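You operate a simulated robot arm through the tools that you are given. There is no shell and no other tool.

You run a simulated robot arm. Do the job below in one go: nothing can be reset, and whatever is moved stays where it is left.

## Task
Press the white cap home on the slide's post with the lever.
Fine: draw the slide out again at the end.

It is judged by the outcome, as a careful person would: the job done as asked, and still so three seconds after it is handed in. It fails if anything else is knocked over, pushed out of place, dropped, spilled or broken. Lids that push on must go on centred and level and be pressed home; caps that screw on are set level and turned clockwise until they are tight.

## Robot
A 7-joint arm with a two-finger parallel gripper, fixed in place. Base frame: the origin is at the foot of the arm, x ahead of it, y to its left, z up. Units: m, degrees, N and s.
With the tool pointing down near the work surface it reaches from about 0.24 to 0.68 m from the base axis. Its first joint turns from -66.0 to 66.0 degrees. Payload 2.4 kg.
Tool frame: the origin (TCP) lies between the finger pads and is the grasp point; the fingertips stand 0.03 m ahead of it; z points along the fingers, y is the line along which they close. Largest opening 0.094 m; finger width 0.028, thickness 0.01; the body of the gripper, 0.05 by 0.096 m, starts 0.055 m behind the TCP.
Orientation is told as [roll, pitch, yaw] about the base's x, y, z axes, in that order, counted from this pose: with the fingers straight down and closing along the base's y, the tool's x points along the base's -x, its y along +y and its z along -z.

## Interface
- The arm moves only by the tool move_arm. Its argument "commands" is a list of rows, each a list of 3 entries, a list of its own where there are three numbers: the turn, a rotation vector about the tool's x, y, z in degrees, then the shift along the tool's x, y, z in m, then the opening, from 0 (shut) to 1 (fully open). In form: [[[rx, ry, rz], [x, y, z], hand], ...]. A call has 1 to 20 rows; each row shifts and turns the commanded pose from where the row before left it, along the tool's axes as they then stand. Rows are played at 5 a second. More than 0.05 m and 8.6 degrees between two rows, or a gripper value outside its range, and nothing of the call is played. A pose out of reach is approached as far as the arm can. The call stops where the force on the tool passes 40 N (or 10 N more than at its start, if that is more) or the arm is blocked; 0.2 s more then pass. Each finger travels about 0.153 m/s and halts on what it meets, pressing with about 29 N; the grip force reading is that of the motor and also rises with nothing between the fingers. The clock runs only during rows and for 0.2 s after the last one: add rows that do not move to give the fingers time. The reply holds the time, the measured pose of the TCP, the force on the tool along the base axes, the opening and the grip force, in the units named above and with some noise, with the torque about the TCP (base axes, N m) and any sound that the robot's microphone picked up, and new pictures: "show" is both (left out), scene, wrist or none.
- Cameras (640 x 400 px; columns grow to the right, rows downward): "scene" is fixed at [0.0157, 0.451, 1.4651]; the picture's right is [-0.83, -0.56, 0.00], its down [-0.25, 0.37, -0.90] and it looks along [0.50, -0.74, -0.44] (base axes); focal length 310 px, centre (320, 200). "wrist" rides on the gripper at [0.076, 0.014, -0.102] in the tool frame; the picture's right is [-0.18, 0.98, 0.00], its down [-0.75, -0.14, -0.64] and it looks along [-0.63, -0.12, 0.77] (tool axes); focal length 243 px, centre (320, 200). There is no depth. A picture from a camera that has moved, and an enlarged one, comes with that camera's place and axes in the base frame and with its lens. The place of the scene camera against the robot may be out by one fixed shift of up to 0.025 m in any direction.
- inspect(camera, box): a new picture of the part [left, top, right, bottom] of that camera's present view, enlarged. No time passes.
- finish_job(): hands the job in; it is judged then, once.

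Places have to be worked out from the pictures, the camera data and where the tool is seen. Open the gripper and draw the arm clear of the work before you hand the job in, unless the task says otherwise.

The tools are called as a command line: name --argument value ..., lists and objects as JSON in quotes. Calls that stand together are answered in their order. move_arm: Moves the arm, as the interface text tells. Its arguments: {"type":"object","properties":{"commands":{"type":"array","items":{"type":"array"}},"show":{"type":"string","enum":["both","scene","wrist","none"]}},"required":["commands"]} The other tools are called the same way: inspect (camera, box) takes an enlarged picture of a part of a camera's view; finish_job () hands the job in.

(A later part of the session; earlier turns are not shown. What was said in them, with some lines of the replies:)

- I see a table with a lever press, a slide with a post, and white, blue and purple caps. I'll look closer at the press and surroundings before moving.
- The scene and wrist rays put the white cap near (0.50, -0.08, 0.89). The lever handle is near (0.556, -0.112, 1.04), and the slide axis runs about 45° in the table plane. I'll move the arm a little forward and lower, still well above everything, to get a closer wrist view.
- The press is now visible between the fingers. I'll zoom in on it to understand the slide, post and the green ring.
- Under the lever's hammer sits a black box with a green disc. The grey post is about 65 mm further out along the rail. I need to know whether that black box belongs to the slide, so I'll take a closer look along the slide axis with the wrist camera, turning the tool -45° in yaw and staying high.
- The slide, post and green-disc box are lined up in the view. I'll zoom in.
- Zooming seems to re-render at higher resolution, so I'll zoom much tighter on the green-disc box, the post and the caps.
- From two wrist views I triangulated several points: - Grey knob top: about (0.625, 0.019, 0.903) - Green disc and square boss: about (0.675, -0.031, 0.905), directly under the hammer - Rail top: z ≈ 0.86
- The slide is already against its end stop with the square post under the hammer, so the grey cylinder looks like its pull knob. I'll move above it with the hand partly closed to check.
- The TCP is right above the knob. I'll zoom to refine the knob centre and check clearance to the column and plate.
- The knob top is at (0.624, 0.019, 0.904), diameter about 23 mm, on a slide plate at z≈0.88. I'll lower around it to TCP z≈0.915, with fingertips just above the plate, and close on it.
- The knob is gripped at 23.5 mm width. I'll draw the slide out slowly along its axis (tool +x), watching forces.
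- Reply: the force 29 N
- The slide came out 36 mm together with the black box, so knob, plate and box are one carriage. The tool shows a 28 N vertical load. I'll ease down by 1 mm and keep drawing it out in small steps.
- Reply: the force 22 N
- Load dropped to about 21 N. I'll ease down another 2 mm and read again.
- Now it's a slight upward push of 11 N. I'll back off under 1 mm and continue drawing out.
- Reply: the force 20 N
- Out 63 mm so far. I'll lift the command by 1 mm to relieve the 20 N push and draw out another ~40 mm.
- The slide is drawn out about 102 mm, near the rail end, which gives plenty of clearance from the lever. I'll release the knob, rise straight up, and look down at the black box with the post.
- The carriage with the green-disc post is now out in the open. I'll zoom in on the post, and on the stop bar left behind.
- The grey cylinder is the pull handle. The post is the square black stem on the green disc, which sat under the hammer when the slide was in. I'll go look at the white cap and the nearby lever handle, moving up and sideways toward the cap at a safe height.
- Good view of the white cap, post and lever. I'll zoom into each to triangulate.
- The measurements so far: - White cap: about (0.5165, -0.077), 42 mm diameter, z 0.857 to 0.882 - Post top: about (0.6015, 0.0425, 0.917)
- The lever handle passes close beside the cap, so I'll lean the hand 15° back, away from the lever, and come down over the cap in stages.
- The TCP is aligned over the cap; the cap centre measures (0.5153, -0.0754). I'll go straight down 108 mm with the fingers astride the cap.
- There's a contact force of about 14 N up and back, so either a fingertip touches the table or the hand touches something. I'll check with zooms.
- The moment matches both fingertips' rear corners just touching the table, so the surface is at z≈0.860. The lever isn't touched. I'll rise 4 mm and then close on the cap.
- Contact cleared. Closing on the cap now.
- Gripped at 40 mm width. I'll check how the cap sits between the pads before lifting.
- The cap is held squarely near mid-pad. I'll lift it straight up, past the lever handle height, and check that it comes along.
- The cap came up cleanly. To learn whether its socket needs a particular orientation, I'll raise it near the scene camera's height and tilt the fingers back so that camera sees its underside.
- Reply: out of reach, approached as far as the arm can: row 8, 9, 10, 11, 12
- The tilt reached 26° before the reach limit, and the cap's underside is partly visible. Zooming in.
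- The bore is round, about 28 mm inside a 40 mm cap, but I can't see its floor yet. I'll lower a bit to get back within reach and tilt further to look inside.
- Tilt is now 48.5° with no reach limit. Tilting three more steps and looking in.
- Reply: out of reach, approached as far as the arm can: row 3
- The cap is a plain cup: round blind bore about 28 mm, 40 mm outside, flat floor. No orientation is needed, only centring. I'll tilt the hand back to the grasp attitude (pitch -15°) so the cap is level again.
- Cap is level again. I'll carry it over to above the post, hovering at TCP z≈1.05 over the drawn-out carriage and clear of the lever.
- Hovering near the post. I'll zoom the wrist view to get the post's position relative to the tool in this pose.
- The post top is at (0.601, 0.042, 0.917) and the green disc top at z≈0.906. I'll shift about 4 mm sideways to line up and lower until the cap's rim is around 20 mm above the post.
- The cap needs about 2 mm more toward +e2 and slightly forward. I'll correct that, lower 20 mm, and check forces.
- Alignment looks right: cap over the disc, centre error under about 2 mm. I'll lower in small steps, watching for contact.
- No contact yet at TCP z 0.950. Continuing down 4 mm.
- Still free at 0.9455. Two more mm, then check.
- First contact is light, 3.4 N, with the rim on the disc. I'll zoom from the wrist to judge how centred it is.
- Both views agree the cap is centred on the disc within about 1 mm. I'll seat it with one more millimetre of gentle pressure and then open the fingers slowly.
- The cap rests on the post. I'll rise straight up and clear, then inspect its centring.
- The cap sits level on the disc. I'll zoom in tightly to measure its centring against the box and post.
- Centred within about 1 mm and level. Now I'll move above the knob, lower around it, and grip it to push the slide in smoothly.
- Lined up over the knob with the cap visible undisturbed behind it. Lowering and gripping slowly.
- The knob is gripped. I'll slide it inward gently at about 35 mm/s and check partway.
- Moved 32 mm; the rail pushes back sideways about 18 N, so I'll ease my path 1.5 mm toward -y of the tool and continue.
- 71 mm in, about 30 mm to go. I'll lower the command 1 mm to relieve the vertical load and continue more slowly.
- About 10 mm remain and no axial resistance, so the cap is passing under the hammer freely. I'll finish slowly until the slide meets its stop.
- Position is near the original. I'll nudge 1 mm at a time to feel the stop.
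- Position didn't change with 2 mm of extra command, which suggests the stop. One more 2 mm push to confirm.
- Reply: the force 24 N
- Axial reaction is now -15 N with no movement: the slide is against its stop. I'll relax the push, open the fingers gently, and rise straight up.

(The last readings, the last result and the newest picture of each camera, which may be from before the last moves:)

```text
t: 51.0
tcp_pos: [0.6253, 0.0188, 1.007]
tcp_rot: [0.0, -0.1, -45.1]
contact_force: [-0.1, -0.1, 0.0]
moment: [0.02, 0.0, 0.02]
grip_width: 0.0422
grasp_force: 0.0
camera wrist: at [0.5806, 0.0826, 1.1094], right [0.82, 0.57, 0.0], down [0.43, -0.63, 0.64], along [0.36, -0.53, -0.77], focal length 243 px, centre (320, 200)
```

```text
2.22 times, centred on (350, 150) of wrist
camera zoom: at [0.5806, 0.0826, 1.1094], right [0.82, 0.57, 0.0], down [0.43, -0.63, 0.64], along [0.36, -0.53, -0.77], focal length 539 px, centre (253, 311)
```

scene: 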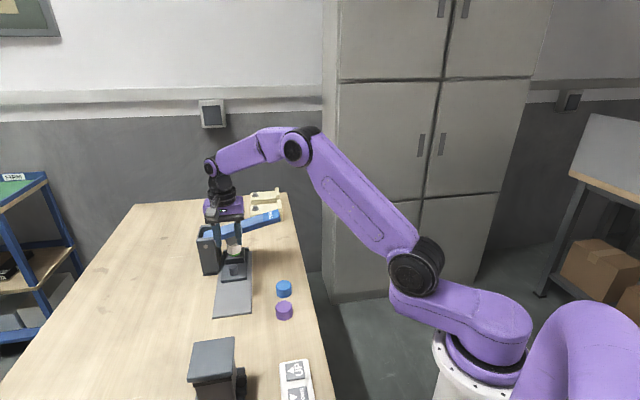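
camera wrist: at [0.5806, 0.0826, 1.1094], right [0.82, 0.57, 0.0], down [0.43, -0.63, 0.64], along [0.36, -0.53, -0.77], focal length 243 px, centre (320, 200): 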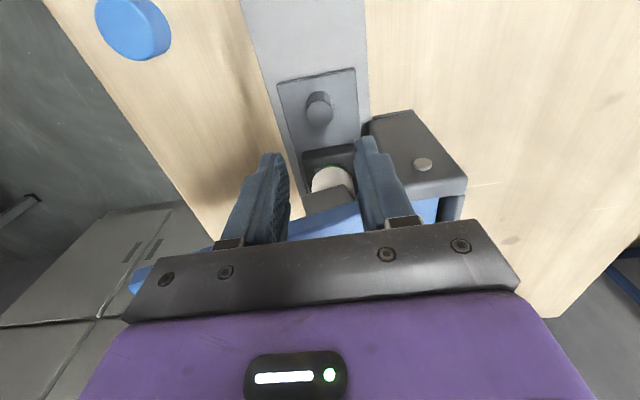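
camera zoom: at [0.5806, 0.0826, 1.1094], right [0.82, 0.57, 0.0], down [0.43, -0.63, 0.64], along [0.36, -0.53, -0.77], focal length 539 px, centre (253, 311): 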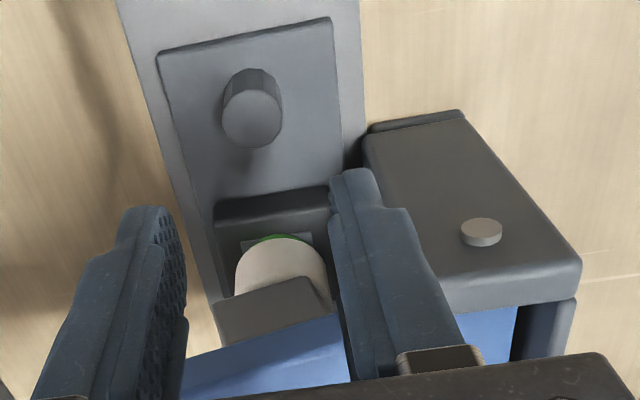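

The slide is in with the cap under the hammer. Next I'll rise above the lever and move over toward the PUSH handle for a look at its exact position.

move_arm --commands '[[[0, 0, 0], [0, 0, -0.04], 0.45], [[0, 0, 0], [0, 0, -0.04], 0.45], [[0, 0, 0], [0, 0, -0.04], 0.45], [[0, 0, 0], [-0.005, -0.04, -0.01], 0.45], [[0, 0, 0], [-0.005, -0.04, 0], 0.7], [[0, 0, 0], [-0.005, -0.04, 0], 1], [[0, 0, 0], [0, 0, 0], 1]]' --show "both"

inspect --camera "wrist" --box '[230, 60, 480, 240]'

```text
t: 52.6
tcp_pos: [0.5485, -0.0772, 1.1352]
tcp_rot: [-0.1, 0.0, -44.9]
contact_force: [-0.3, 0.6, 0.0]
moment: [0.01, 0.0, 0.0]
grip_width: 0.0937
grasp_force: 0.1
camera wrist: at [0.5053, -0.0127, 1.2385], right [0.82, 0.57, 0.0], down [0.43, -0.63, 0.64], along [0.36, -0.53, -0.77], focal length 243 px, centre (320, 200)
```

scene: 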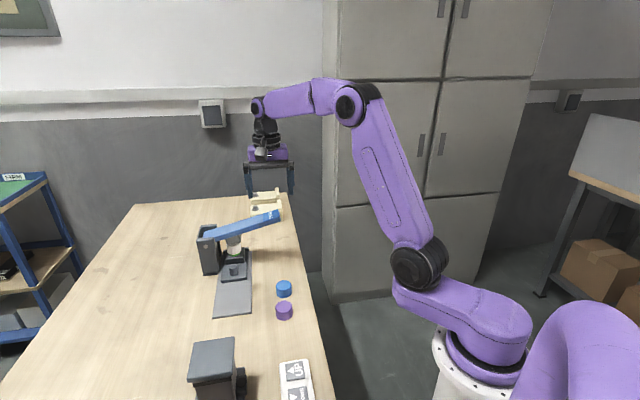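
wrist: 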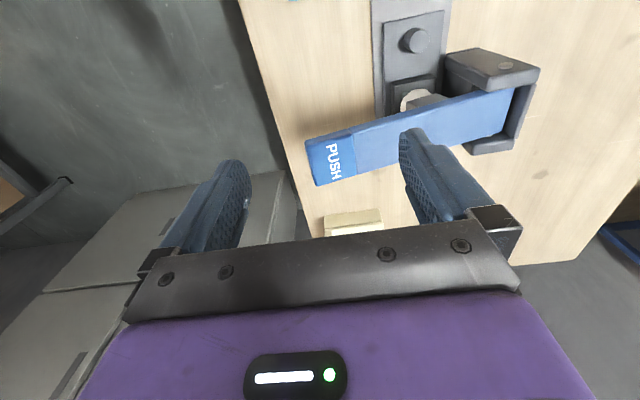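

```text
2.22 times, centred on (355, 150) of wrist
camera zoom: at [0.5053, -0.0127, 1.2385], right [0.82, 0.57, 0.0], down [0.43, -0.63, 0.64], along [0.36, -0.53, -0.77], focal length 539 px, centre (242, 311)
```

zoom: 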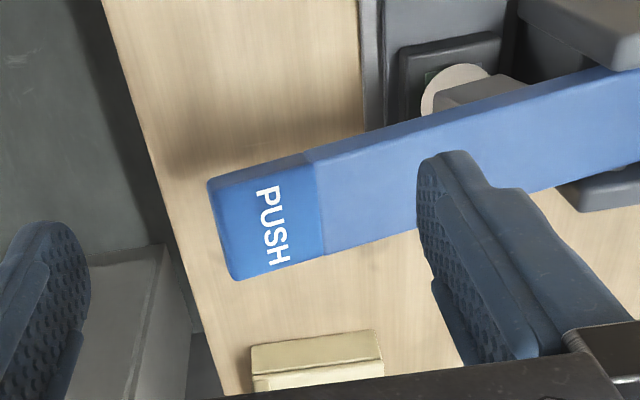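

I have a clear view of the PUSH pad. Its centre is near e1≈0.4985, e2≈0.335, which is (0.589, -0.116), with its top at z≈1.015. I'll shut the fingers, move over it, and come down to just above it.

move_arm --commands '[[[0, 0, 0], [-0.028, 0.0015, 0], 0.5], [[0, 0, 0], [-0.028, 0, 0], 0], [[0, 0, 0], [0, 0, 0.02], 0], [[0, 0, 0], [0, 0, 0.03], 0], [[0, 0, 0], [0, 0, 0.025], 0], [[0, 0, 0], [0, 0, 0], 0]]' --show "both"

inspect --camera "scene" --box '[190, 160, 310, 290]'

inspect --camera "wrist" --box '[240, 60, 420, 240]'

```text
t: 54.0
tcp_pos: [0.5912, -0.1141, 1.0612]
tcp_rot: [0.1, -0.1, -45.0]
contact_force: [0.1, 0.5, 0.3]
moment: [-0.03, 0.02, -0.02]
grip_width: 0.0002
grasp_force: 28.5
camera wrist: at [0.5465, -0.05, 1.1633], right [0.82, 0.57, 0.0], down [0.43, -0.63, 0.64], along [0.36, -0.53, -0.77], focal length 243 px, centre (320, 200)
```

scene: 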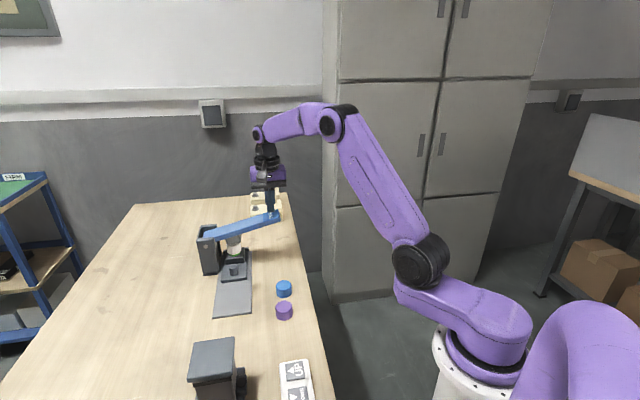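
wrist: 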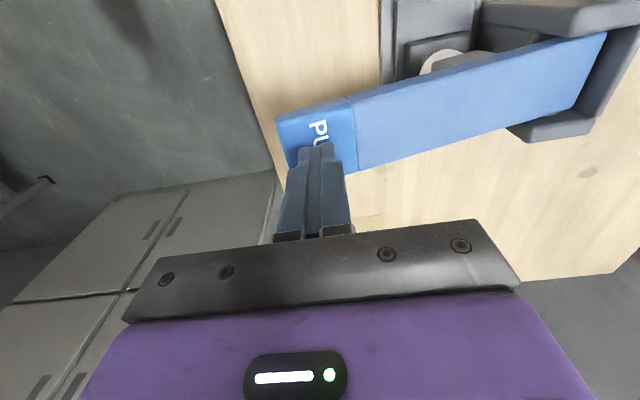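

```text
3.08 times, centred on (250, 225) of scene
camera zoom: at [0.0157, 0.451, 1.4651], right [-0.83, -0.56, 0.0], down [-0.25, 0.37, -0.9], along [0.5, -0.74, -0.44], focal length 953 px, centre (535, 123)
```

zoom: 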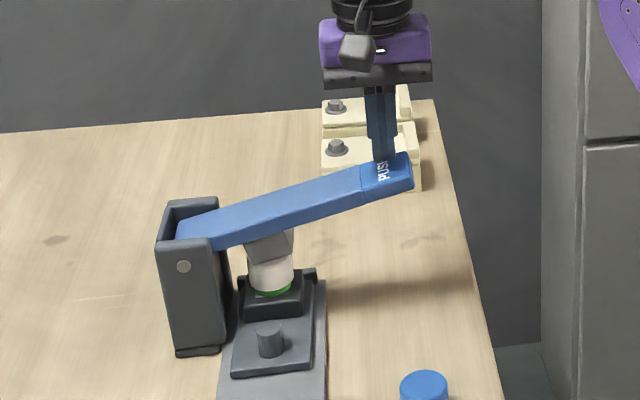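

```text
2.22 times, centred on (330, 150) of wrist
camera zoom: at [0.5465, -0.05, 1.1633], right [0.82, 0.57, 0.0], down [0.43, -0.63, 0.64], along [0.36, -0.53, -0.77], focal length 539 px, centre (298, 311)
```

zoom: 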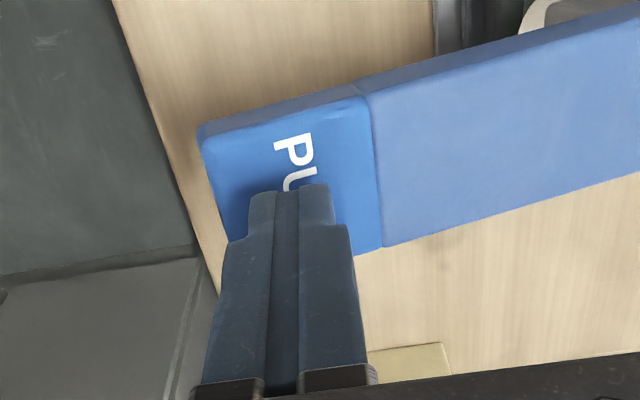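

The closed fingertips are over the pad. I'll press down in small steps and watch force and sound.

move_arm --commands '[[[0, 0, 0], [0, 0, 0.005], 0], [[0, 0, 0], [0, 0, 0.005], 0], [[0, 0, 0], [0, 0, 0.005], 0], [[0, 0, 0], [0, 0, 0.005], 0], [[0, 0, 0], [0, 0, 0], 0]]' --show "scene"

inspect --camera "scene" --box '[190, 180, 300, 290]'

```text
t: 55.2
tcp_pos: [0.5911, -0.1136, 1.0412]
tcp_rot: [0.1, -0.1, -45.0]
contact_force: [1.2, -1.3, 0.5]
moment: [-0.02, 0.03, 0.01]
grip_width: 0.0
grasp_force: 28.9
```

scene: 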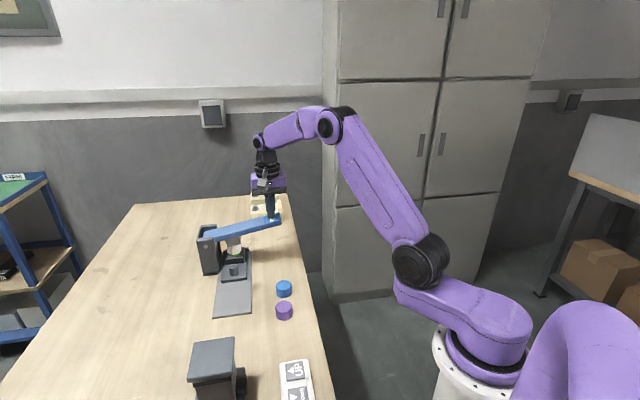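

```text
3.64 times, centred on (245, 235) of scene
camera zoom: at [0.0157, 0.451, 1.4651], right [-0.83, -0.56, 0.0], down [-0.25, 0.37, -0.9], along [0.5, -0.74, -0.44], focal length 1127 px, centre (593, 73)
```

zoom: 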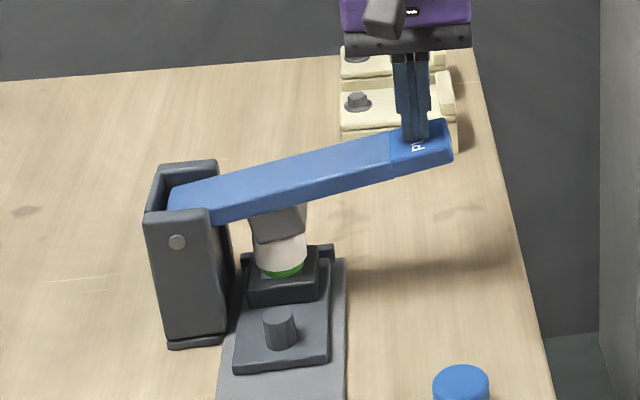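

Contact is very light and the lever is beginning to move. Continuing down.

move_arm --commands '[[[0, 0, 0], [0, 0, 0.004], 0], [[0, 0, 0], [0, 0, 0.004], 0], [[0, 0, 0], [0, 0, 0.004], 0], [[0, 0, 0], [0, 0, 0], 0]]' --show "scene"

inspect --camera "scene" --box '[190, 180, 300, 290]'

```text
t: 56.2
tcp_pos: [0.5908, -0.1161, 1.0292]
tcp_rot: [0.0, -0.1, -45.0]
contact_force: [-3.8, -4.4, 7.4]
moment: [-0.09, 0.23, 0.07]
grip_width: 0.0
grasp_force: 29.2
```

scene: 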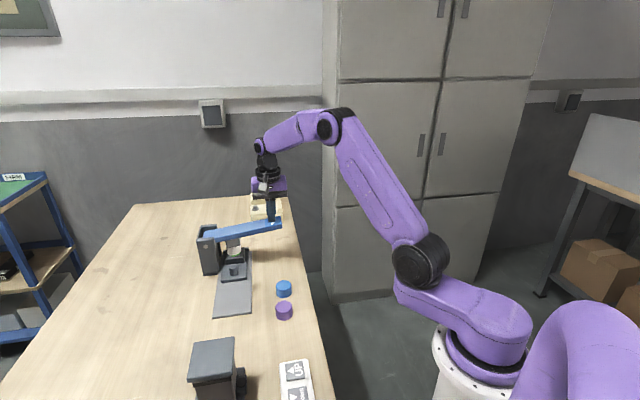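

```text
3.64 times, centred on (245, 235) of scene
camera zoom: at [0.0154, 0.4509, 1.4651], right [-0.83, -0.56, 0.0], down [-0.25, 0.37, -0.9], along [0.5, -0.74, -0.44], focal length 1127 px, centre (593, 73)
```

zoom: 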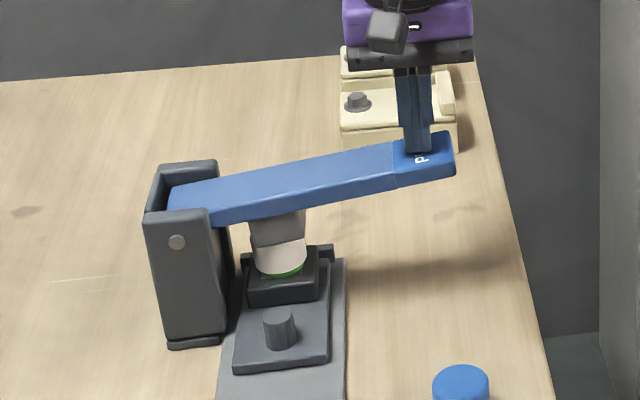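

Force is up to 7 N and the hammer is nearly on the cap. I'll look closely at the hammer-cap contact.

inspect --camera "scene" --box '[222, 235, 252, 270]'

move_arm --commands '[[[0, 0, 0], [0, 0, 0.003], 0], [[0, 0, 0], [0, 0, 0.003], 0], [[0, 0, 0], [0, 0, 0], 0]]' --show "scene"

inspect --camera "scene" --box '[222, 235, 252, 270]'

```text
11.43 times, centred on (237, 252) of scene
camera zoom: at [0.0154, 0.4509, 1.4651], right [-0.83, -0.56, 0.0], down [-0.25, 0.37, -0.9], along [0.5, -0.74, -0.44], focal length 3541 px, centre (1269, -400)
```

zoom: 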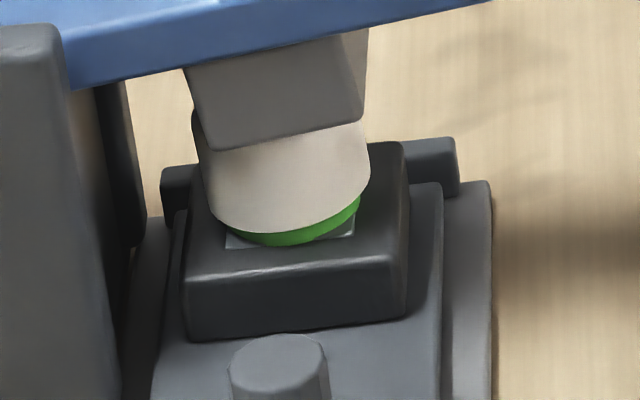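

```text
t: 57.0
tcp_pos: [0.5906, -0.1144, 1.0234]
tcp_rot: [0.1, -0.1, -44.9]
contact_force: [-4.5, -2.6, 6.5]
moment: [-0.14, 0.18, 0.0]
grip_width: 0.0
grasp_force: 29.3
```

scene: 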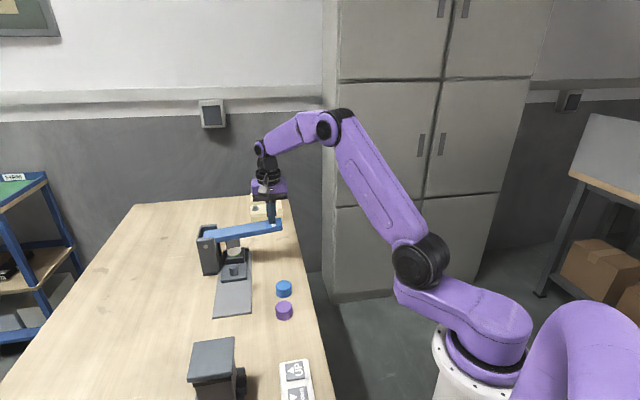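

```text
11.43 times, centred on (237, 252) of scene
camera zoom: at [0.0154, 0.451, 1.4651], right [-0.83, -0.56, 0.0], down [-0.25, 0.37, -0.9], along [0.5, -0.74, -0.44], focal length 3541 px, centre (1269, -400)
```

zoom: 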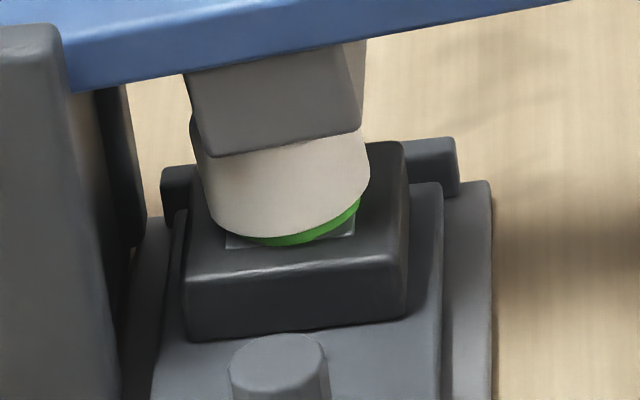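

The cap is starting to be driven down over the green ring, and the hammer should come level at the end of its stroke. Continuing to press in steps.

move_arm --commands '[[[0, 0, 0], [0, 0, 0.004], 0], [[0, 0, 0], [0, 0, 0.004], 0], [[0, 0, 0], [0, 0, 0], 0]]' --show "scene"

inspect --camera "scene" --box '[222, 235, 252, 270]'

```text
t: 57.8
tcp_pos: [0.5897, -0.116, 1.015]
tcp_rot: [0.0, -0.1, -45.0]
contact_force: [-3.8, -5.4, 6.3]
moment: [-0.15, 0.2, 0.09]
grip_width: 0.0
grasp_force: 29.2
```

scene: 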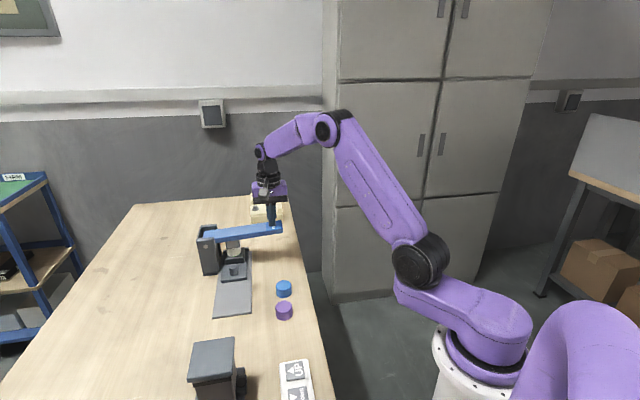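

```text
11.43 times, centred on (237, 252) of scene
camera zoom: at [0.0155, 0.4509, 1.4652], right [-0.83, -0.56, 0.0], down [-0.25, 0.37, -0.9], along [0.5, -0.74, -0.44], focal length 3541 px, centre (1269, -400)
```

zoom: 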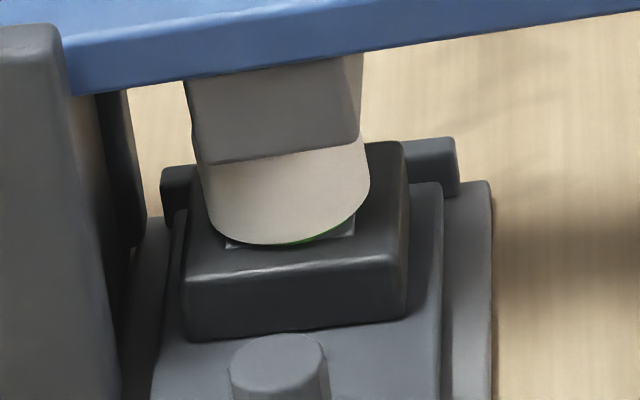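

The green ring is almost swallowed by the cap, with only about 6 N at the handle. I'll keep pressing until it bottoms.

move_arm --commands '[[[0, 0, 0], [0, 0, 0.003], 0], [[0, 0, 0], [0, 0, 0.003], 0], [[0, 0, 0], [0, 0, 0], 0]]' --show "none"

inspect --camera "scene" --box '[222, 235, 252, 270]'

```text
t: 58.6
tcp_pos: [0.5904, -0.1153, 1.0081]
tcp_rot: [0.0, -0.2, -45.0]
contact_force: [-5.9, -3.5, 8.6]
moment: [-0.13, 0.28, 0.02]
grip_width: 0.0
grasp_force: 28.9
```

```text
11.43 times, centred on (237, 252) of scene
camera zoom: at [0.0154, 0.4509, 1.4651], right [-0.83, -0.56, 0.0], down [-0.25, 0.37, -0.9], along [0.5, -0.74, -0.44], focal length 3541 px, centre (1269, -400)
```

zoom: 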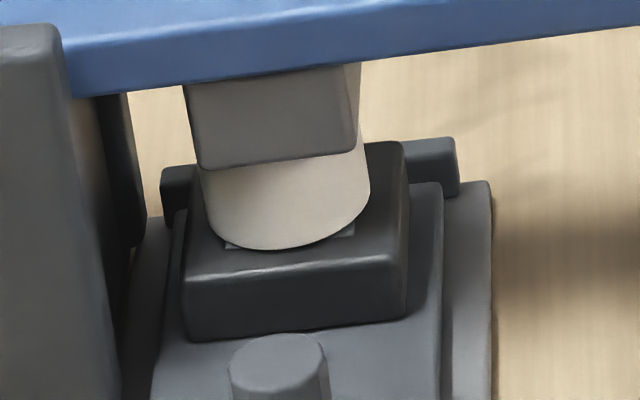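

Green fully hidden now; force 8.6 N. I'll continue until the resistance rises sharply.

move_arm --commands '[[[0, 0, 0], [0, 0, 0.003], 0], [[0, 0, 0], [0, 0, 0.003], 0], [[0, 0, 0], [0, 0, 0], 0]]' --show "none"

inspect --camera "scene" --box '[222, 235, 252, 270]'

```text
t: 59.4
tcp_pos: [0.5903, -0.1157, 1.0043]
tcp_rot: [0.0, -0.1, -45.0]
contact_force: [-14.4, -3.6, 28.5]
moment: [0.04, 0.77, 0.08]
grip_width: 0.0002
grasp_force: 28.7
```

```text
11.43 times, centred on (237, 252) of scene
camera zoom: at [0.0147, 0.451, 1.4651], right [-0.83, -0.56, 0.0], down [-0.25, 0.37, -0.9], along [0.5, -0.74, -0.44], focal length 3541 px, centre (1269, -400)
```

zoom: 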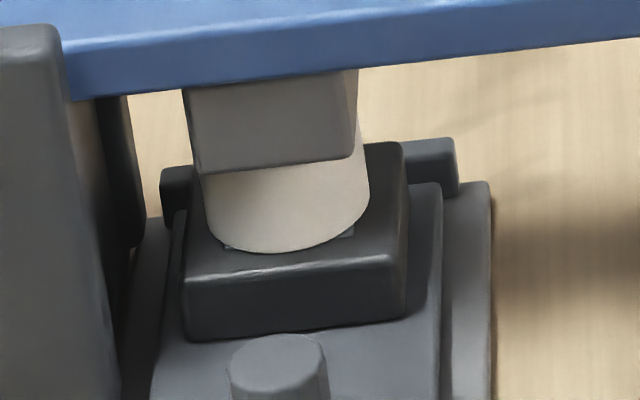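

Resistance jumped to 28 N with the hammer about level. I'll press a little harder, up to the 40 N limit, to make sure it's home, listening for a click.

move_arm --commands '[[[0, 0, 0], [0, 0, 0.002], 0], [[0, 0, 0], [0, 0, 0.002], 0], [[0, 0, 0], [0, 0, 0], 0], [[0, 0, 0], [0, 0, 0], 0]]' --show "scene"

inspect --camera "scene" --box '[222, 235, 252, 270]'

```text
t: 59.9
tcp_pos: [0.5922, -0.1145, 1.0067]
tcp_rot: [0.0, -0.2, -45.0]
contact_force: [-9.0, 1.1, 14.4]
moment: [0.12, 0.47, 0.08]
grip_width: 0.0
grasp_force: 29.1
stopped in row 2: the force on the tool passed its limit at 45 N (the readings are from after the stop); the commanded pose is now the measured one
```

scene: 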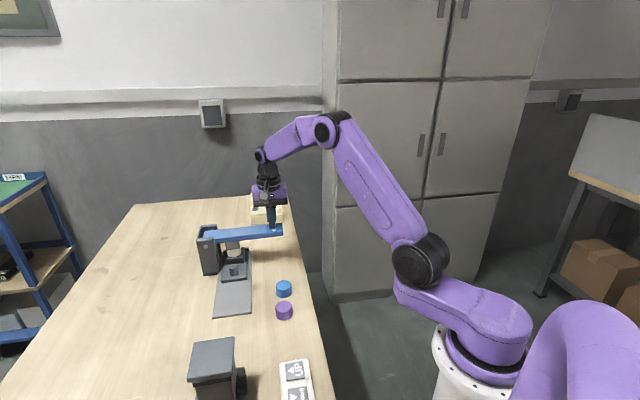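

```text
11.43 times, centred on (237, 252) of scene
camera zoom: at [0.0152, 0.4511, 1.4651], right [-0.83, -0.56, 0.0], down [-0.25, 0.37, -0.9], along [0.5, -0.74, -0.44], focal length 3541 px, centre (1269, -400)
```

zoom: 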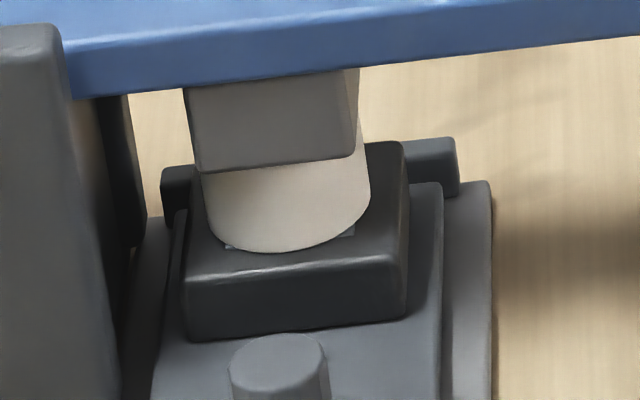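

It hit 45 N with no further travel, so the cap is bottomed. I'll raise the hand and see whether the lever returns and the cap stays down.

move_arm --commands '[[[0, 0, 0], [0, 0, -0.01], 0], [[0, 0, 0], [0, 0, -0.015], 0], [[0, 0, 0], [0, 0, -0.02], 0], [[0, 0, 0], [0, 0, -0.02], 0], [[0, 0, 0], [0, 0, 0], 0]]' --show "scene"

inspect --camera "scene" --box '[222, 235, 252, 270]'

inspect --camera "scene" --box '[190, 180, 300, 290]'

```text
t: 61.0
tcp_pos: [0.5914, -0.1156, 1.0689]
tcp_rot: [0.2, -0.2, -45.0]
contact_force: [-0.9, -0.9, -0.1]
moment: [-0.01, 0.02, 0.0]
grip_width: 0.0001
grasp_force: 28.9
```

scene: 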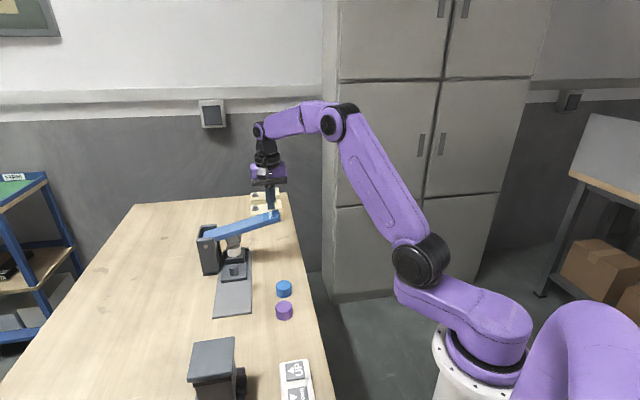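

```text
11.43 times, centred on (237, 252) of scene
camera zoom: at [0.0157, 0.451, 1.4651], right [-0.83, -0.56, 0.0], down [-0.25, 0.37, -0.9], along [0.5, -0.74, -0.44], focal length 3541 px, centre (1269, -400)
```

zoom: 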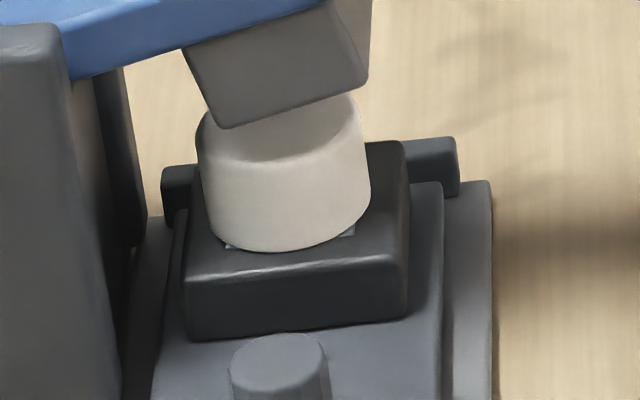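

```text
3.64 times, centred on (245, 235) of scene
camera zoom: at [0.0157, 0.451, 1.4651], right [-0.83, -0.56, 0.0], down [-0.25, 0.37, -0.9], along [0.5, -0.74, -0.44], focal length 1127 px, centre (593, 73)
```

zoom: 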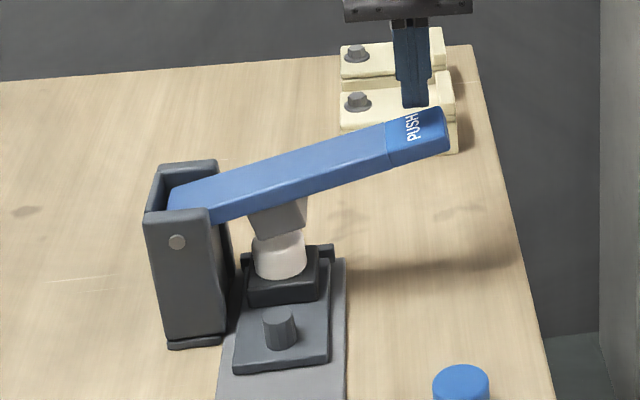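

The lever sprang back up and the cap has stayed down with the green ring fully covered. Now I'll go back over the knob to draw the slide out again.

move_arm --commands '[[[0, 0, 0], [0, 0, -0.035], 0], [[0, 0, 0], [0.01, 0, -0.035], 0.2], [[0, 0, 0], [0.021, 0.03, 0], 0.45], [[0, 0, 0], [0.021, 0.045, 0], 0.45], [[0, 0, 0], [0.02, 0.0436, 0], 0.45], [[0, 0, 0], [0, 0, 0.04], 0.45], [[0, 0, 0], [0, 0, 0.04], 0.45], [[0, 0, 0], [0, 0, 0.04], 0.45], [[0, 0, 0], [0, 0, 0], 0.45]]' --show "both"

inspect --camera "wrist" --box '[260, 60, 440, 240]'

```text
t: 63.0
tcp_pos: [0.623, 0.0209, 1.0208]
tcp_rot: [0.1, -0.2, -45.0]
contact_force: [0.0, -0.5, 0.0]
moment: [0.02, -0.02, 0.01]
grip_width: 0.0423
grasp_force: 0.1
camera wrist: at [0.5795, 0.0844, 1.1227], right [0.82, 0.57, 0.0], down [0.43, -0.63, 0.64], along [0.37, -0.53, -0.76], focal length 243 px, centre (320, 200)
```

scene: 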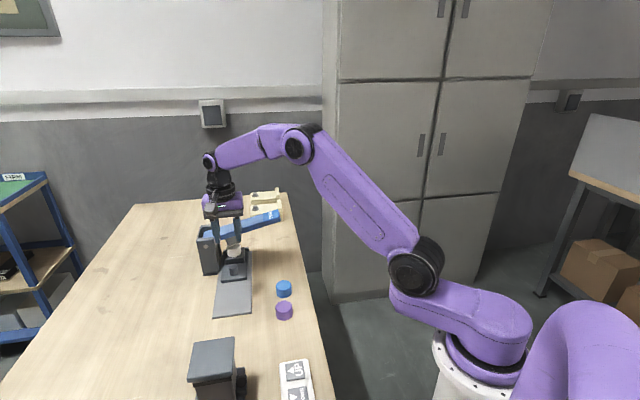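
wrist: 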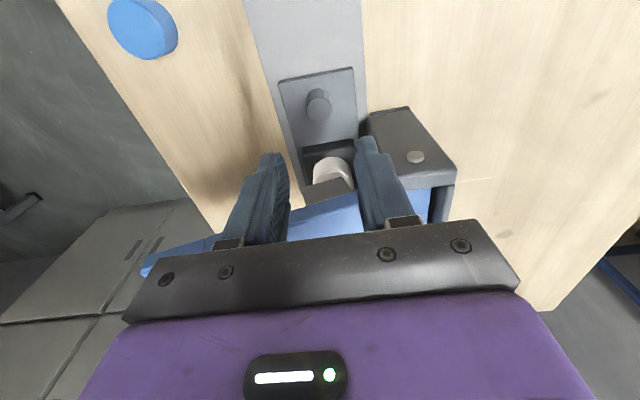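

```text
2.22 times, centred on (350, 150) of wrist
camera zoom: at [0.5795, 0.0844, 1.1227], right [0.82, 0.57, 0.0], down [0.43, -0.63, 0.64], along [0.37, -0.53, -0.76], focal length 539 px, centre (253, 311)
```

zoom: 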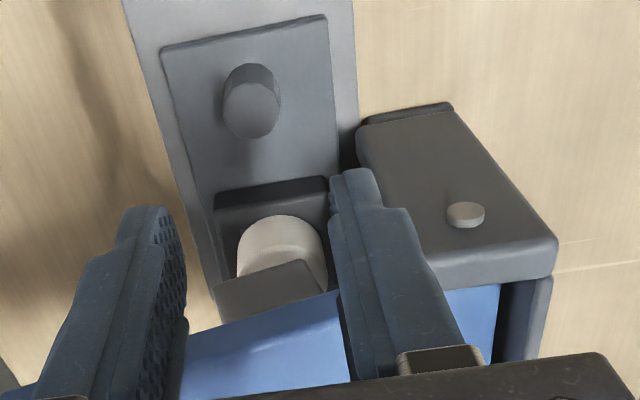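

Aligned over the knob. Lowering around it and gripping.

move_arm --commands '[[[0, 0, 0], [-0.0015, 0, 0.03], 0.45], [[0, 0, 0], [0, 0, 0.03], 0.45], [[0, 0, 0], [0, 0, 0.03], 0.45], [[0, 0, 0], [0, 0, 0.014], 0.45], [[0, 0, 0], [0, 0, 0], 0.45], [[0, 0, 0], [0, 0, 0], 0.32], [[0, 0, 0], [0, 0, 0], 0.25], [[0, 0, 0], [0, 0, 0], 0.2], [[0, 0, 0], [0, 0, 0], 0.2]]' --show "wrist"

```text
t: 65.0
tcp_pos: [0.6253, 0.0176, 0.9148]
tcp_rot: [0.1, -0.2, -45.0]
contact_force: [0.0, -0.7, 3.6]
moment: [-0.43, 0.21, -0.14]
grip_width: 0.0233
grasp_force: 45.3
camera wrist: at [0.5815, 0.0816, 1.017], right [0.82, 0.57, 0.0], down [0.43, -0.63, 0.64], along [0.37, -0.53, -0.76], focal length 243 px, centre (320, 200)
```

wrist: 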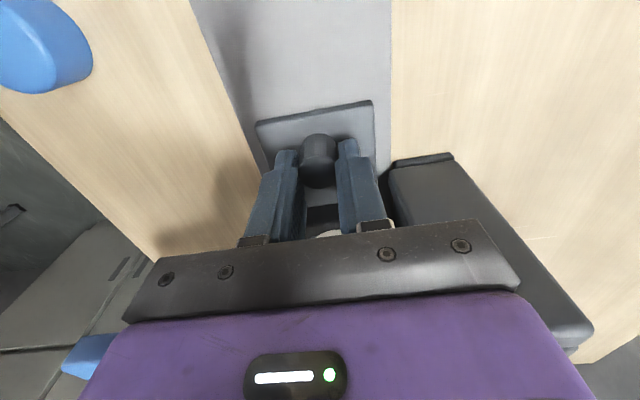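

Knob gripped with low side loads. Drawing the slide out in small steps with a mid-way force check.

move_arm --commands '[[[0, 0, 0], [0.004, 0, 0], 0.2], [[0, 0, 0], [0.007, 0, 0], 0.2], [[0, 0, 0], [0.008, 0, 0], 0.2], [[0, 0, 0], [0.008, 0, 0], 0.2], [[0, 0, 0], [0.005, 0, 0], 0.2], [[0, 0, 0], [0, 0, 0], 0.2]]' --show "none"

```text
t: 66.5
tcp_pos: [0.6026, 0.042, 0.9157]
tcp_rot: [0.0, -0.2, -44.9]
contact_force: [0.3, -1.3, -2.3]
moment: [-0.6, 0.22, 0.03]
grip_width: 0.0236
grasp_force: 44.8
```

Out 32 mm with negligible loads. Continuing.

move_arm --commands '[[[0, 0, 0], [0.006, 0, 0], 0.2], [[0, 0, 0], [0.008, 0, 0], 0.2], [[0, 0, 0], [0.008, 0, 0], 0.2], [[0, 0, 0], [0.008, 0, 0], 0.2], [[0, 0, 0], [0.006, 0, 0], 0.2], [[0, 0, 0], [0, 0, 0], 0.2]]' --show "none"

```text
t: 67.8
tcp_pos: [0.5773, 0.0666, 0.9135]
tcp_rot: [0.0, -0.1, -45.0]
contact_force: [-5.9, -6.4, 4.6]
moment: [-0.21, 0.76, -0.05]
grip_width: 0.0238
grasp_force: 45.3
```

Out 69 mm. I'll draw it another ~38 mm, easing the sideways command slightly.

move_arm --commands '[[[0, 0, 0], [0.006, -0.0005, -0.0005], 0.2], [[0, 0, 0], [0.008, 0, 0], 0.2], [[0, 0, 0], [0.008, 0, 0], 0.2], [[0, 0, 0], [0.007, 0, 0], 0.2], [[0, 0, 0], [0.004, 0, 0], 0.2], [[0, 0, 0], [0, 0, 0], 0.2]]' --show "none"

```text
t: 69.2
tcp_pos: [0.5523, 0.0909, 0.9145]
tcp_rot: [0.0, -0.2, -44.9]
contact_force: [-4.6, -1.3, -4.8]
moment: [-0.6, 0.27, 0.0]
grip_width: 0.0237
grasp_force: 45.3
```

Out 103 mm, the same as before. I'll feel gently for an outer stop with a few more millimetres.

move_arm --commands '[[[0, 0, 0], [0.003, 0, 0], 0.2], [[0, 0, 0], [0.003, 0, 0], 0.2], [[0, 0, 0], [0, 0, 0], 0.2]]' --show "none"

```text
t: 70.0
tcp_pos: [0.5523, 0.0912, 0.9149]
tcp_rot: [0.3, -0.5, -45.3]
contact_force: [14.9, -9.0, -10.4]
moment: [-0.36, 0.3, -0.28]
grip_width: 0.0238
grasp_force: 44.6
```

It met the outer stop: +17 N axial with no movement, so the slide is fully out. I'll relax the pull, open gently, and rise clear.

move_arm --commands '[[[0, 0, 0], [-0.0055, 0, 0], 0.2], [[0, 0, 0], [0, 0, 0], 0.2], [[0, 0, 0], [0, 0, 0], 0.27], [[0, 0, 0], [0, 0, 0], 0.35], [[0, 0, 0], [0, 0, 0], 0.45], [[0, 0, 0], [0, 0, 0], 0.45], [[0, 0, 0], [0, 0, -0.02], 0.45], [[0, 0, 0], [0, 0, -0.035], 0.45], [[0, 0, 0], [0, 0, -0.04], 0.45], [[0, 0, 0], [0, 0, -0.035], 0.6], [[0, 0, 0], [0, 0, 0], 0.6]]' --show "both"

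inspect --camera "scene" --box '[222, 255, 254, 290]'

inspect --camera "wrist" --box '[280, 100, 390, 210]'

```text
t: 72.5
tcp_pos: [0.5533, 0.0912, 1.0445]
tcp_rot: [0.1, -0.2, -45.0]
contact_force: [-0.5, 0.1, -0.2]
moment: [-0.02, 0.03, -0.01]
grip_width: 0.0566
grasp_force: 0.0
camera wrist: at [0.5083, 0.1556, 1.1471], right [0.82, 0.57, 0.0], down [0.43, -0.63, 0.64], along [0.37, -0.53, -0.76], focal length 243 px, centre (320, 200)
```

scene: 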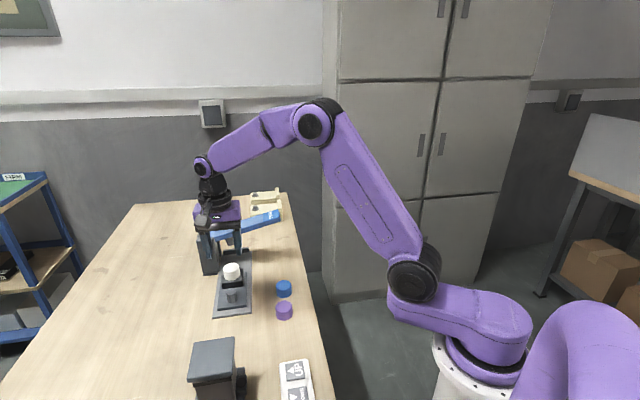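
wrist: 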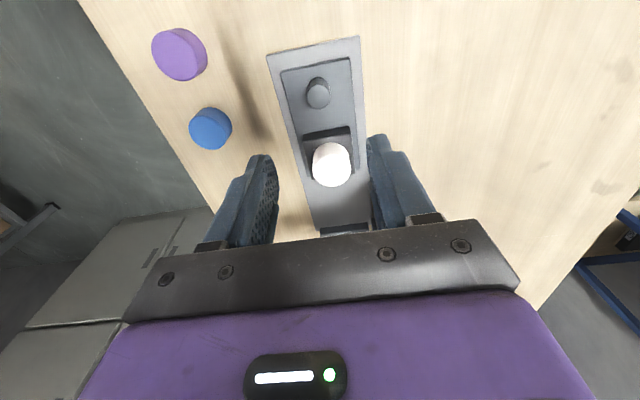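

```text
11.43 times, centred on (238, 272) of scene
camera zoom: at [0.0157, 0.451, 1.4651], right [-0.83, -0.56, 0.0], down [-0.25, 0.37, -0.9], along [0.5, -0.74, -0.44], focal length 3541 px, centre (1257, -629)
```

zoom: 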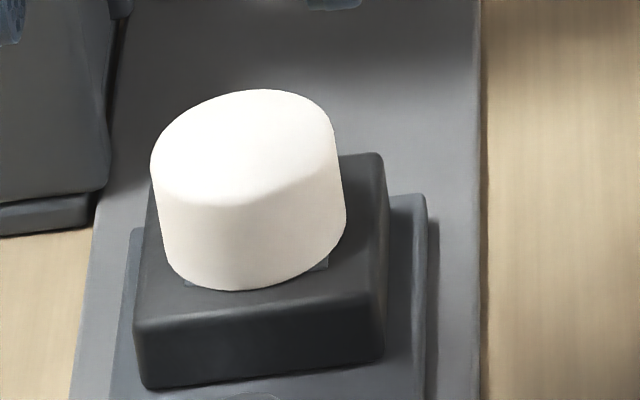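

```text
3.64 times, centred on (335, 155) of wrist
camera zoom: at [0.5083, 0.1556, 1.1471], right [0.82, 0.57, 0.0], down [0.43, -0.63, 0.64], along [0.37, -0.53, -0.76], focal length 882 px, centre (266, 364)
```

zoom: 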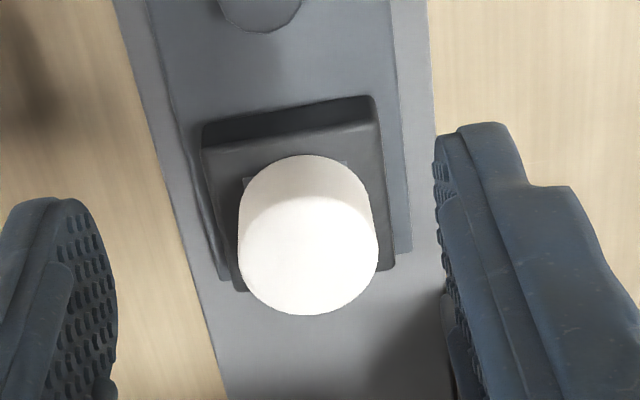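

The slide is out with the cap on it. I'll zoom in tightly from both cameras to verify that the cap is fully home, level and centred.

inspect --camera "scene" --box '[228, 260, 248, 284]'

inspect --camera "wrist" --box '[300, 130, 365, 195]'

```text
16.00 times, centred on (238, 272) of scene
camera zoom: at [0.0157, 0.451, 1.4651], right [-0.83, -0.56, 0.0], down [-0.25, 0.37, -0.9], along [0.5, -0.74, -0.44], focal length 4957 px, centre (1632, -952)
```

zoom: 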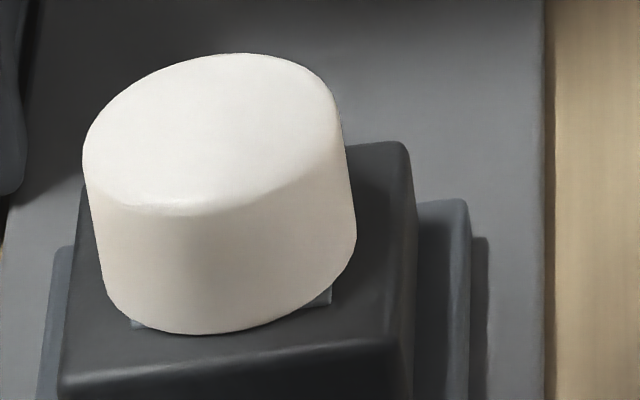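

```text
6.15 times, centred on (332, 162) of wrist
camera zoom: at [0.5083, 0.1556, 1.1471], right [0.82, 0.57, 0.0], down [0.43, -0.63, 0.64], along [0.37, -0.53, -0.76], focal length 1493 px, centre (243, 431)
```

zoom: 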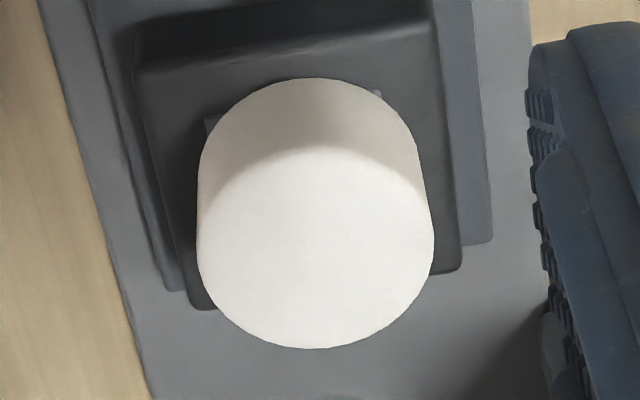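

The ring is completely covered. To check levelness directly, I'll tilt the hand back for a low, nearly horizontal wrist view of the cap along the slide axis.

move_arm --commands '[[[0, -7.5, 0], [0, 0, 0], 0.8], [[0, -7.5, 0], [0, 0, 0], 1], [[0, -7.5, 0], [0, 0, 0], 1], [[0, -7.5, 0], [0, 0, 0], 1], [[0, 0, 0], [0.017, 0, 0.019], 1], [[0, 0, 0], [0.017, 0, 0.019], 1], [[0, 0, 0], [0.016, 0, 0.019], 1], [[0, 0, 0], [0, 0, 0], 1]]' --show "both"

inspect --camera "wrist" --box '[270, 110, 390, 220]'

```text
t: 74.2
tcp_pos: [0.542, 0.1004, 0.9726]
tcp_rot: [0.1, -30.1, -45.0]
contact_force: [-0.8, 0.7, 0.1]
moment: [0.01, 0.02, -0.02]
grip_width: 0.0942
grasp_force: 0.0
camera wrist: at [0.4692, 0.1936, 1.022], right [0.81, 0.58, 0.09], down [0.13, -0.33, 0.93], along [0.58, -0.74, -0.35], focal length 243 px, centre (320, 200)
```

scene: 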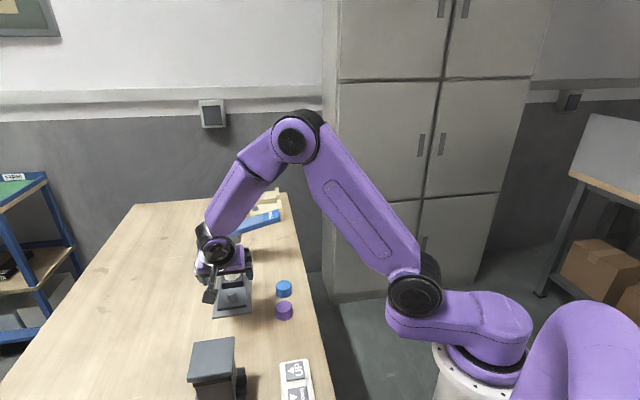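
wrist: 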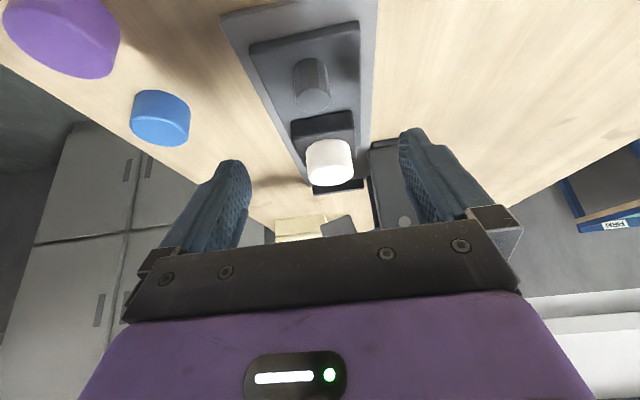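

```text
3.64 times, centred on (330, 165) of wrist
camera zoom: at [0.4692, 0.1936, 1.022], right [0.81, 0.58, 0.09], down [0.13, -0.33, 0.93], along [0.58, -0.74, -0.35], focal length 882 px, centre (284, 327)
```

zoom: 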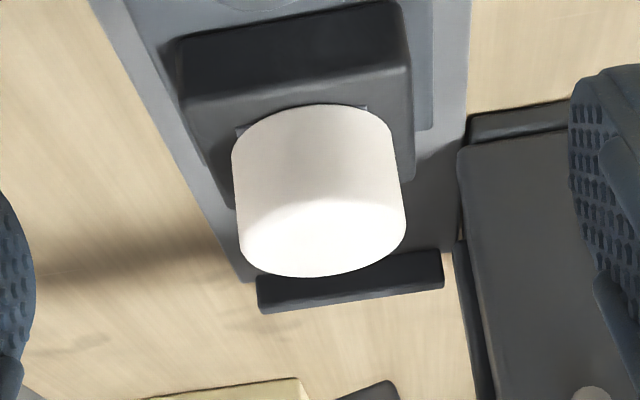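

The cap's side lines match the expected image of the vertical there (6.6° measured against 6.75°), so it is level within about 1°. One tighter zoom on the rim contact.

inspect --camera "wrist" --box '[300, 125, 365, 190]'

inspect --camera "scene" --box '[190, 190, 310, 330]'

```text
6.15 times, centred on (332, 158) of wrist
camera zoom: at [0.4692, 0.1936, 1.022], right [0.81, 0.58, 0.09], down [0.13, -0.33, 0.93], along [0.58, -0.74, -0.35], focal length 1493 px, centre (243, 462)
```

zoom: 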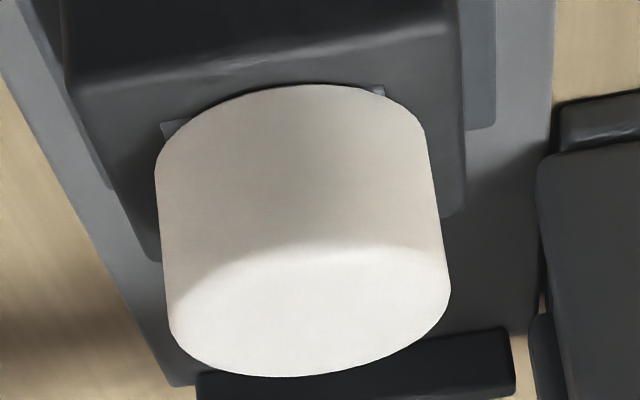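

```text
2.86 times, centred on (250, 260) of scene
camera zoom: at [0.0157, 0.451, 1.4651], right [-0.83, -0.56, 0.0], down [-0.25, 0.37, -0.9], along [0.5, -0.74, -0.44], focal length 885 px, centre (520, 29)
```

zoom: 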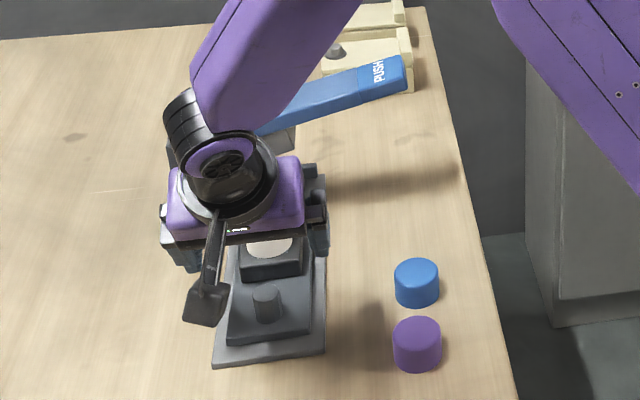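

The cap's rim sits at z≈0.900, flush on the box top around the ring, level and centred; the slide is out and the lever is up. I'll now withdraw the arm up and away with the gripper open.

move_arm --commands '[[[0, 0, 0], [-0.02, 0, -0.0346], 1], [[0, 0, 0], [-0.02, 0, -0.0346], 1], [[0, 0, 0], [-0.02, 0, -0.0346], 1], [[0, 7.5, 0], [0, 0, 0], 1], [[0, 7.5, 0], [0, 0, 0], 1], [[0, 7.5, 0], [0, 0, 0], 1], [[0, 7.5, 0], [0, 0, 0], 1], [[0, 0, 0], [0.03, -0.02, -0.03], 1], [[0, 0, 0], [0.03, -0.02, -0.03], 1], [[0, 0, 0], [0.03, -0.02, -0.03], 1], [[0, 0, 0], [0.03, -0.02, -0.03], 1], [[0, 0, 0], [0, 0, 0], 1]]' --show "both"

inspect --camera "scene" --box '[190, 190, 310, 330]'

```text
t: 76.8
tcp_pos: [0.4002, 0.1284, 1.2085]
tcp_rot: [0.0, -0.2, -45.0]
contact_force: [0.5, -0.2, 0.3]
moment: [0.0, 0.02, 0.02]
grip_width: 0.0939
grasp_force: 0.0
camera wrist: at [0.3553, 0.191, 1.3114], right [0.82, 0.57, 0.0], down [0.43, -0.63, 0.64], along [0.36, -0.53, -0.76], focal length 243 px, centre (320, 200)
```

scene: 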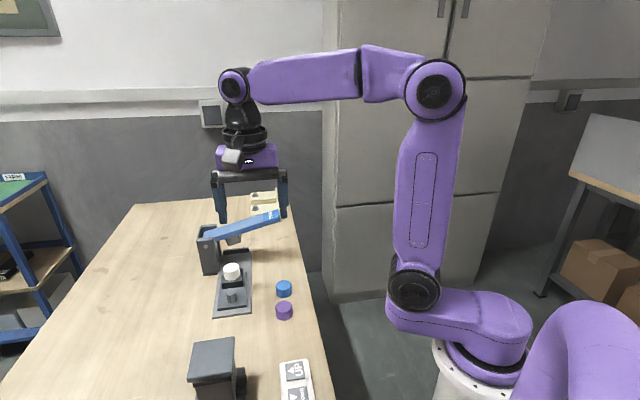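
wrist: 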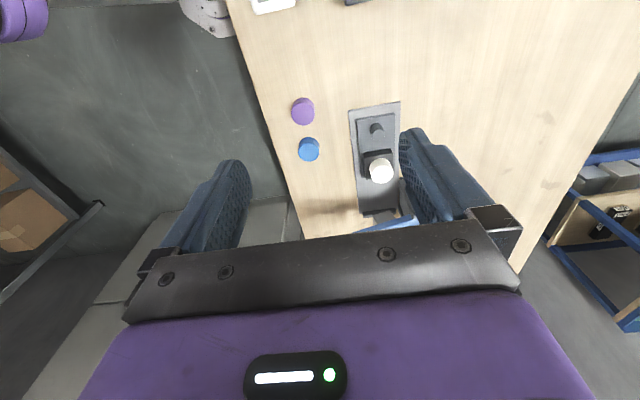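

```text
2.86 times, centred on (250, 260) of scene
camera zoom: at [0.0157, 0.451, 1.4651], right [-0.83, -0.56, 0.0], down [-0.25, 0.37, -0.9], along [0.5, -0.74, -0.44], focal length 885 px, centre (520, 29)
```

zoom: 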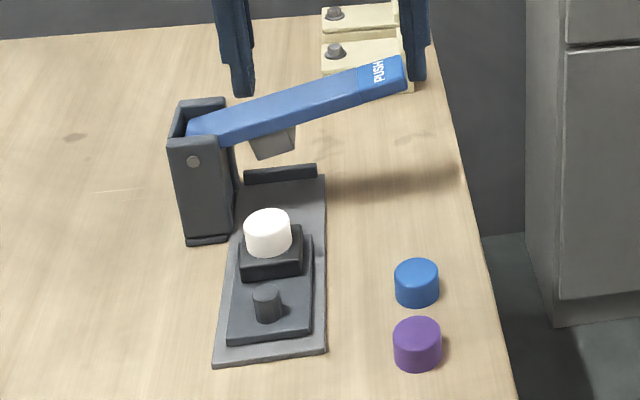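

The white cap is pressed fully down on the post, level and centred. The slide is drawn out to its stop, the lever is back up, the other caps are untouched, and the arm is clear with the gripper open. Handing the job in.

finish_job

```text
The job is handed in.
```

I pressed the white cap home on the slide's post with the lever, drew the slide back out, and handed the job in. I haven't seen the verdict.

- **Cap:** its rim sits at about z = 0.900, flush with the top of the black box, and it covers the green ring completely. I measured it centred to within about 1–2 mm. It is level to within about 1° side to side; I didn't measure front-to-back tilt.
- **Press:** I pushed the lever until the force on the tool reached 45 N and the cap stopped moving. No click was reported. The cap stayed down when the lever sprang back up.
- **Post:** I took the square black stem on the green disc as the post, because it sits directly under the hammer when the slide is in. The grey cylinder can't reach the hammer, so I used it as the pull knob.
- **Slide:** I drew it out to its outer stop, about 103 mm from the pressing position.
- **Surroundings:** the blue and purple caps and everything else look undisturbed in the last pictures. The gripper is open and the arm is clear of the work.
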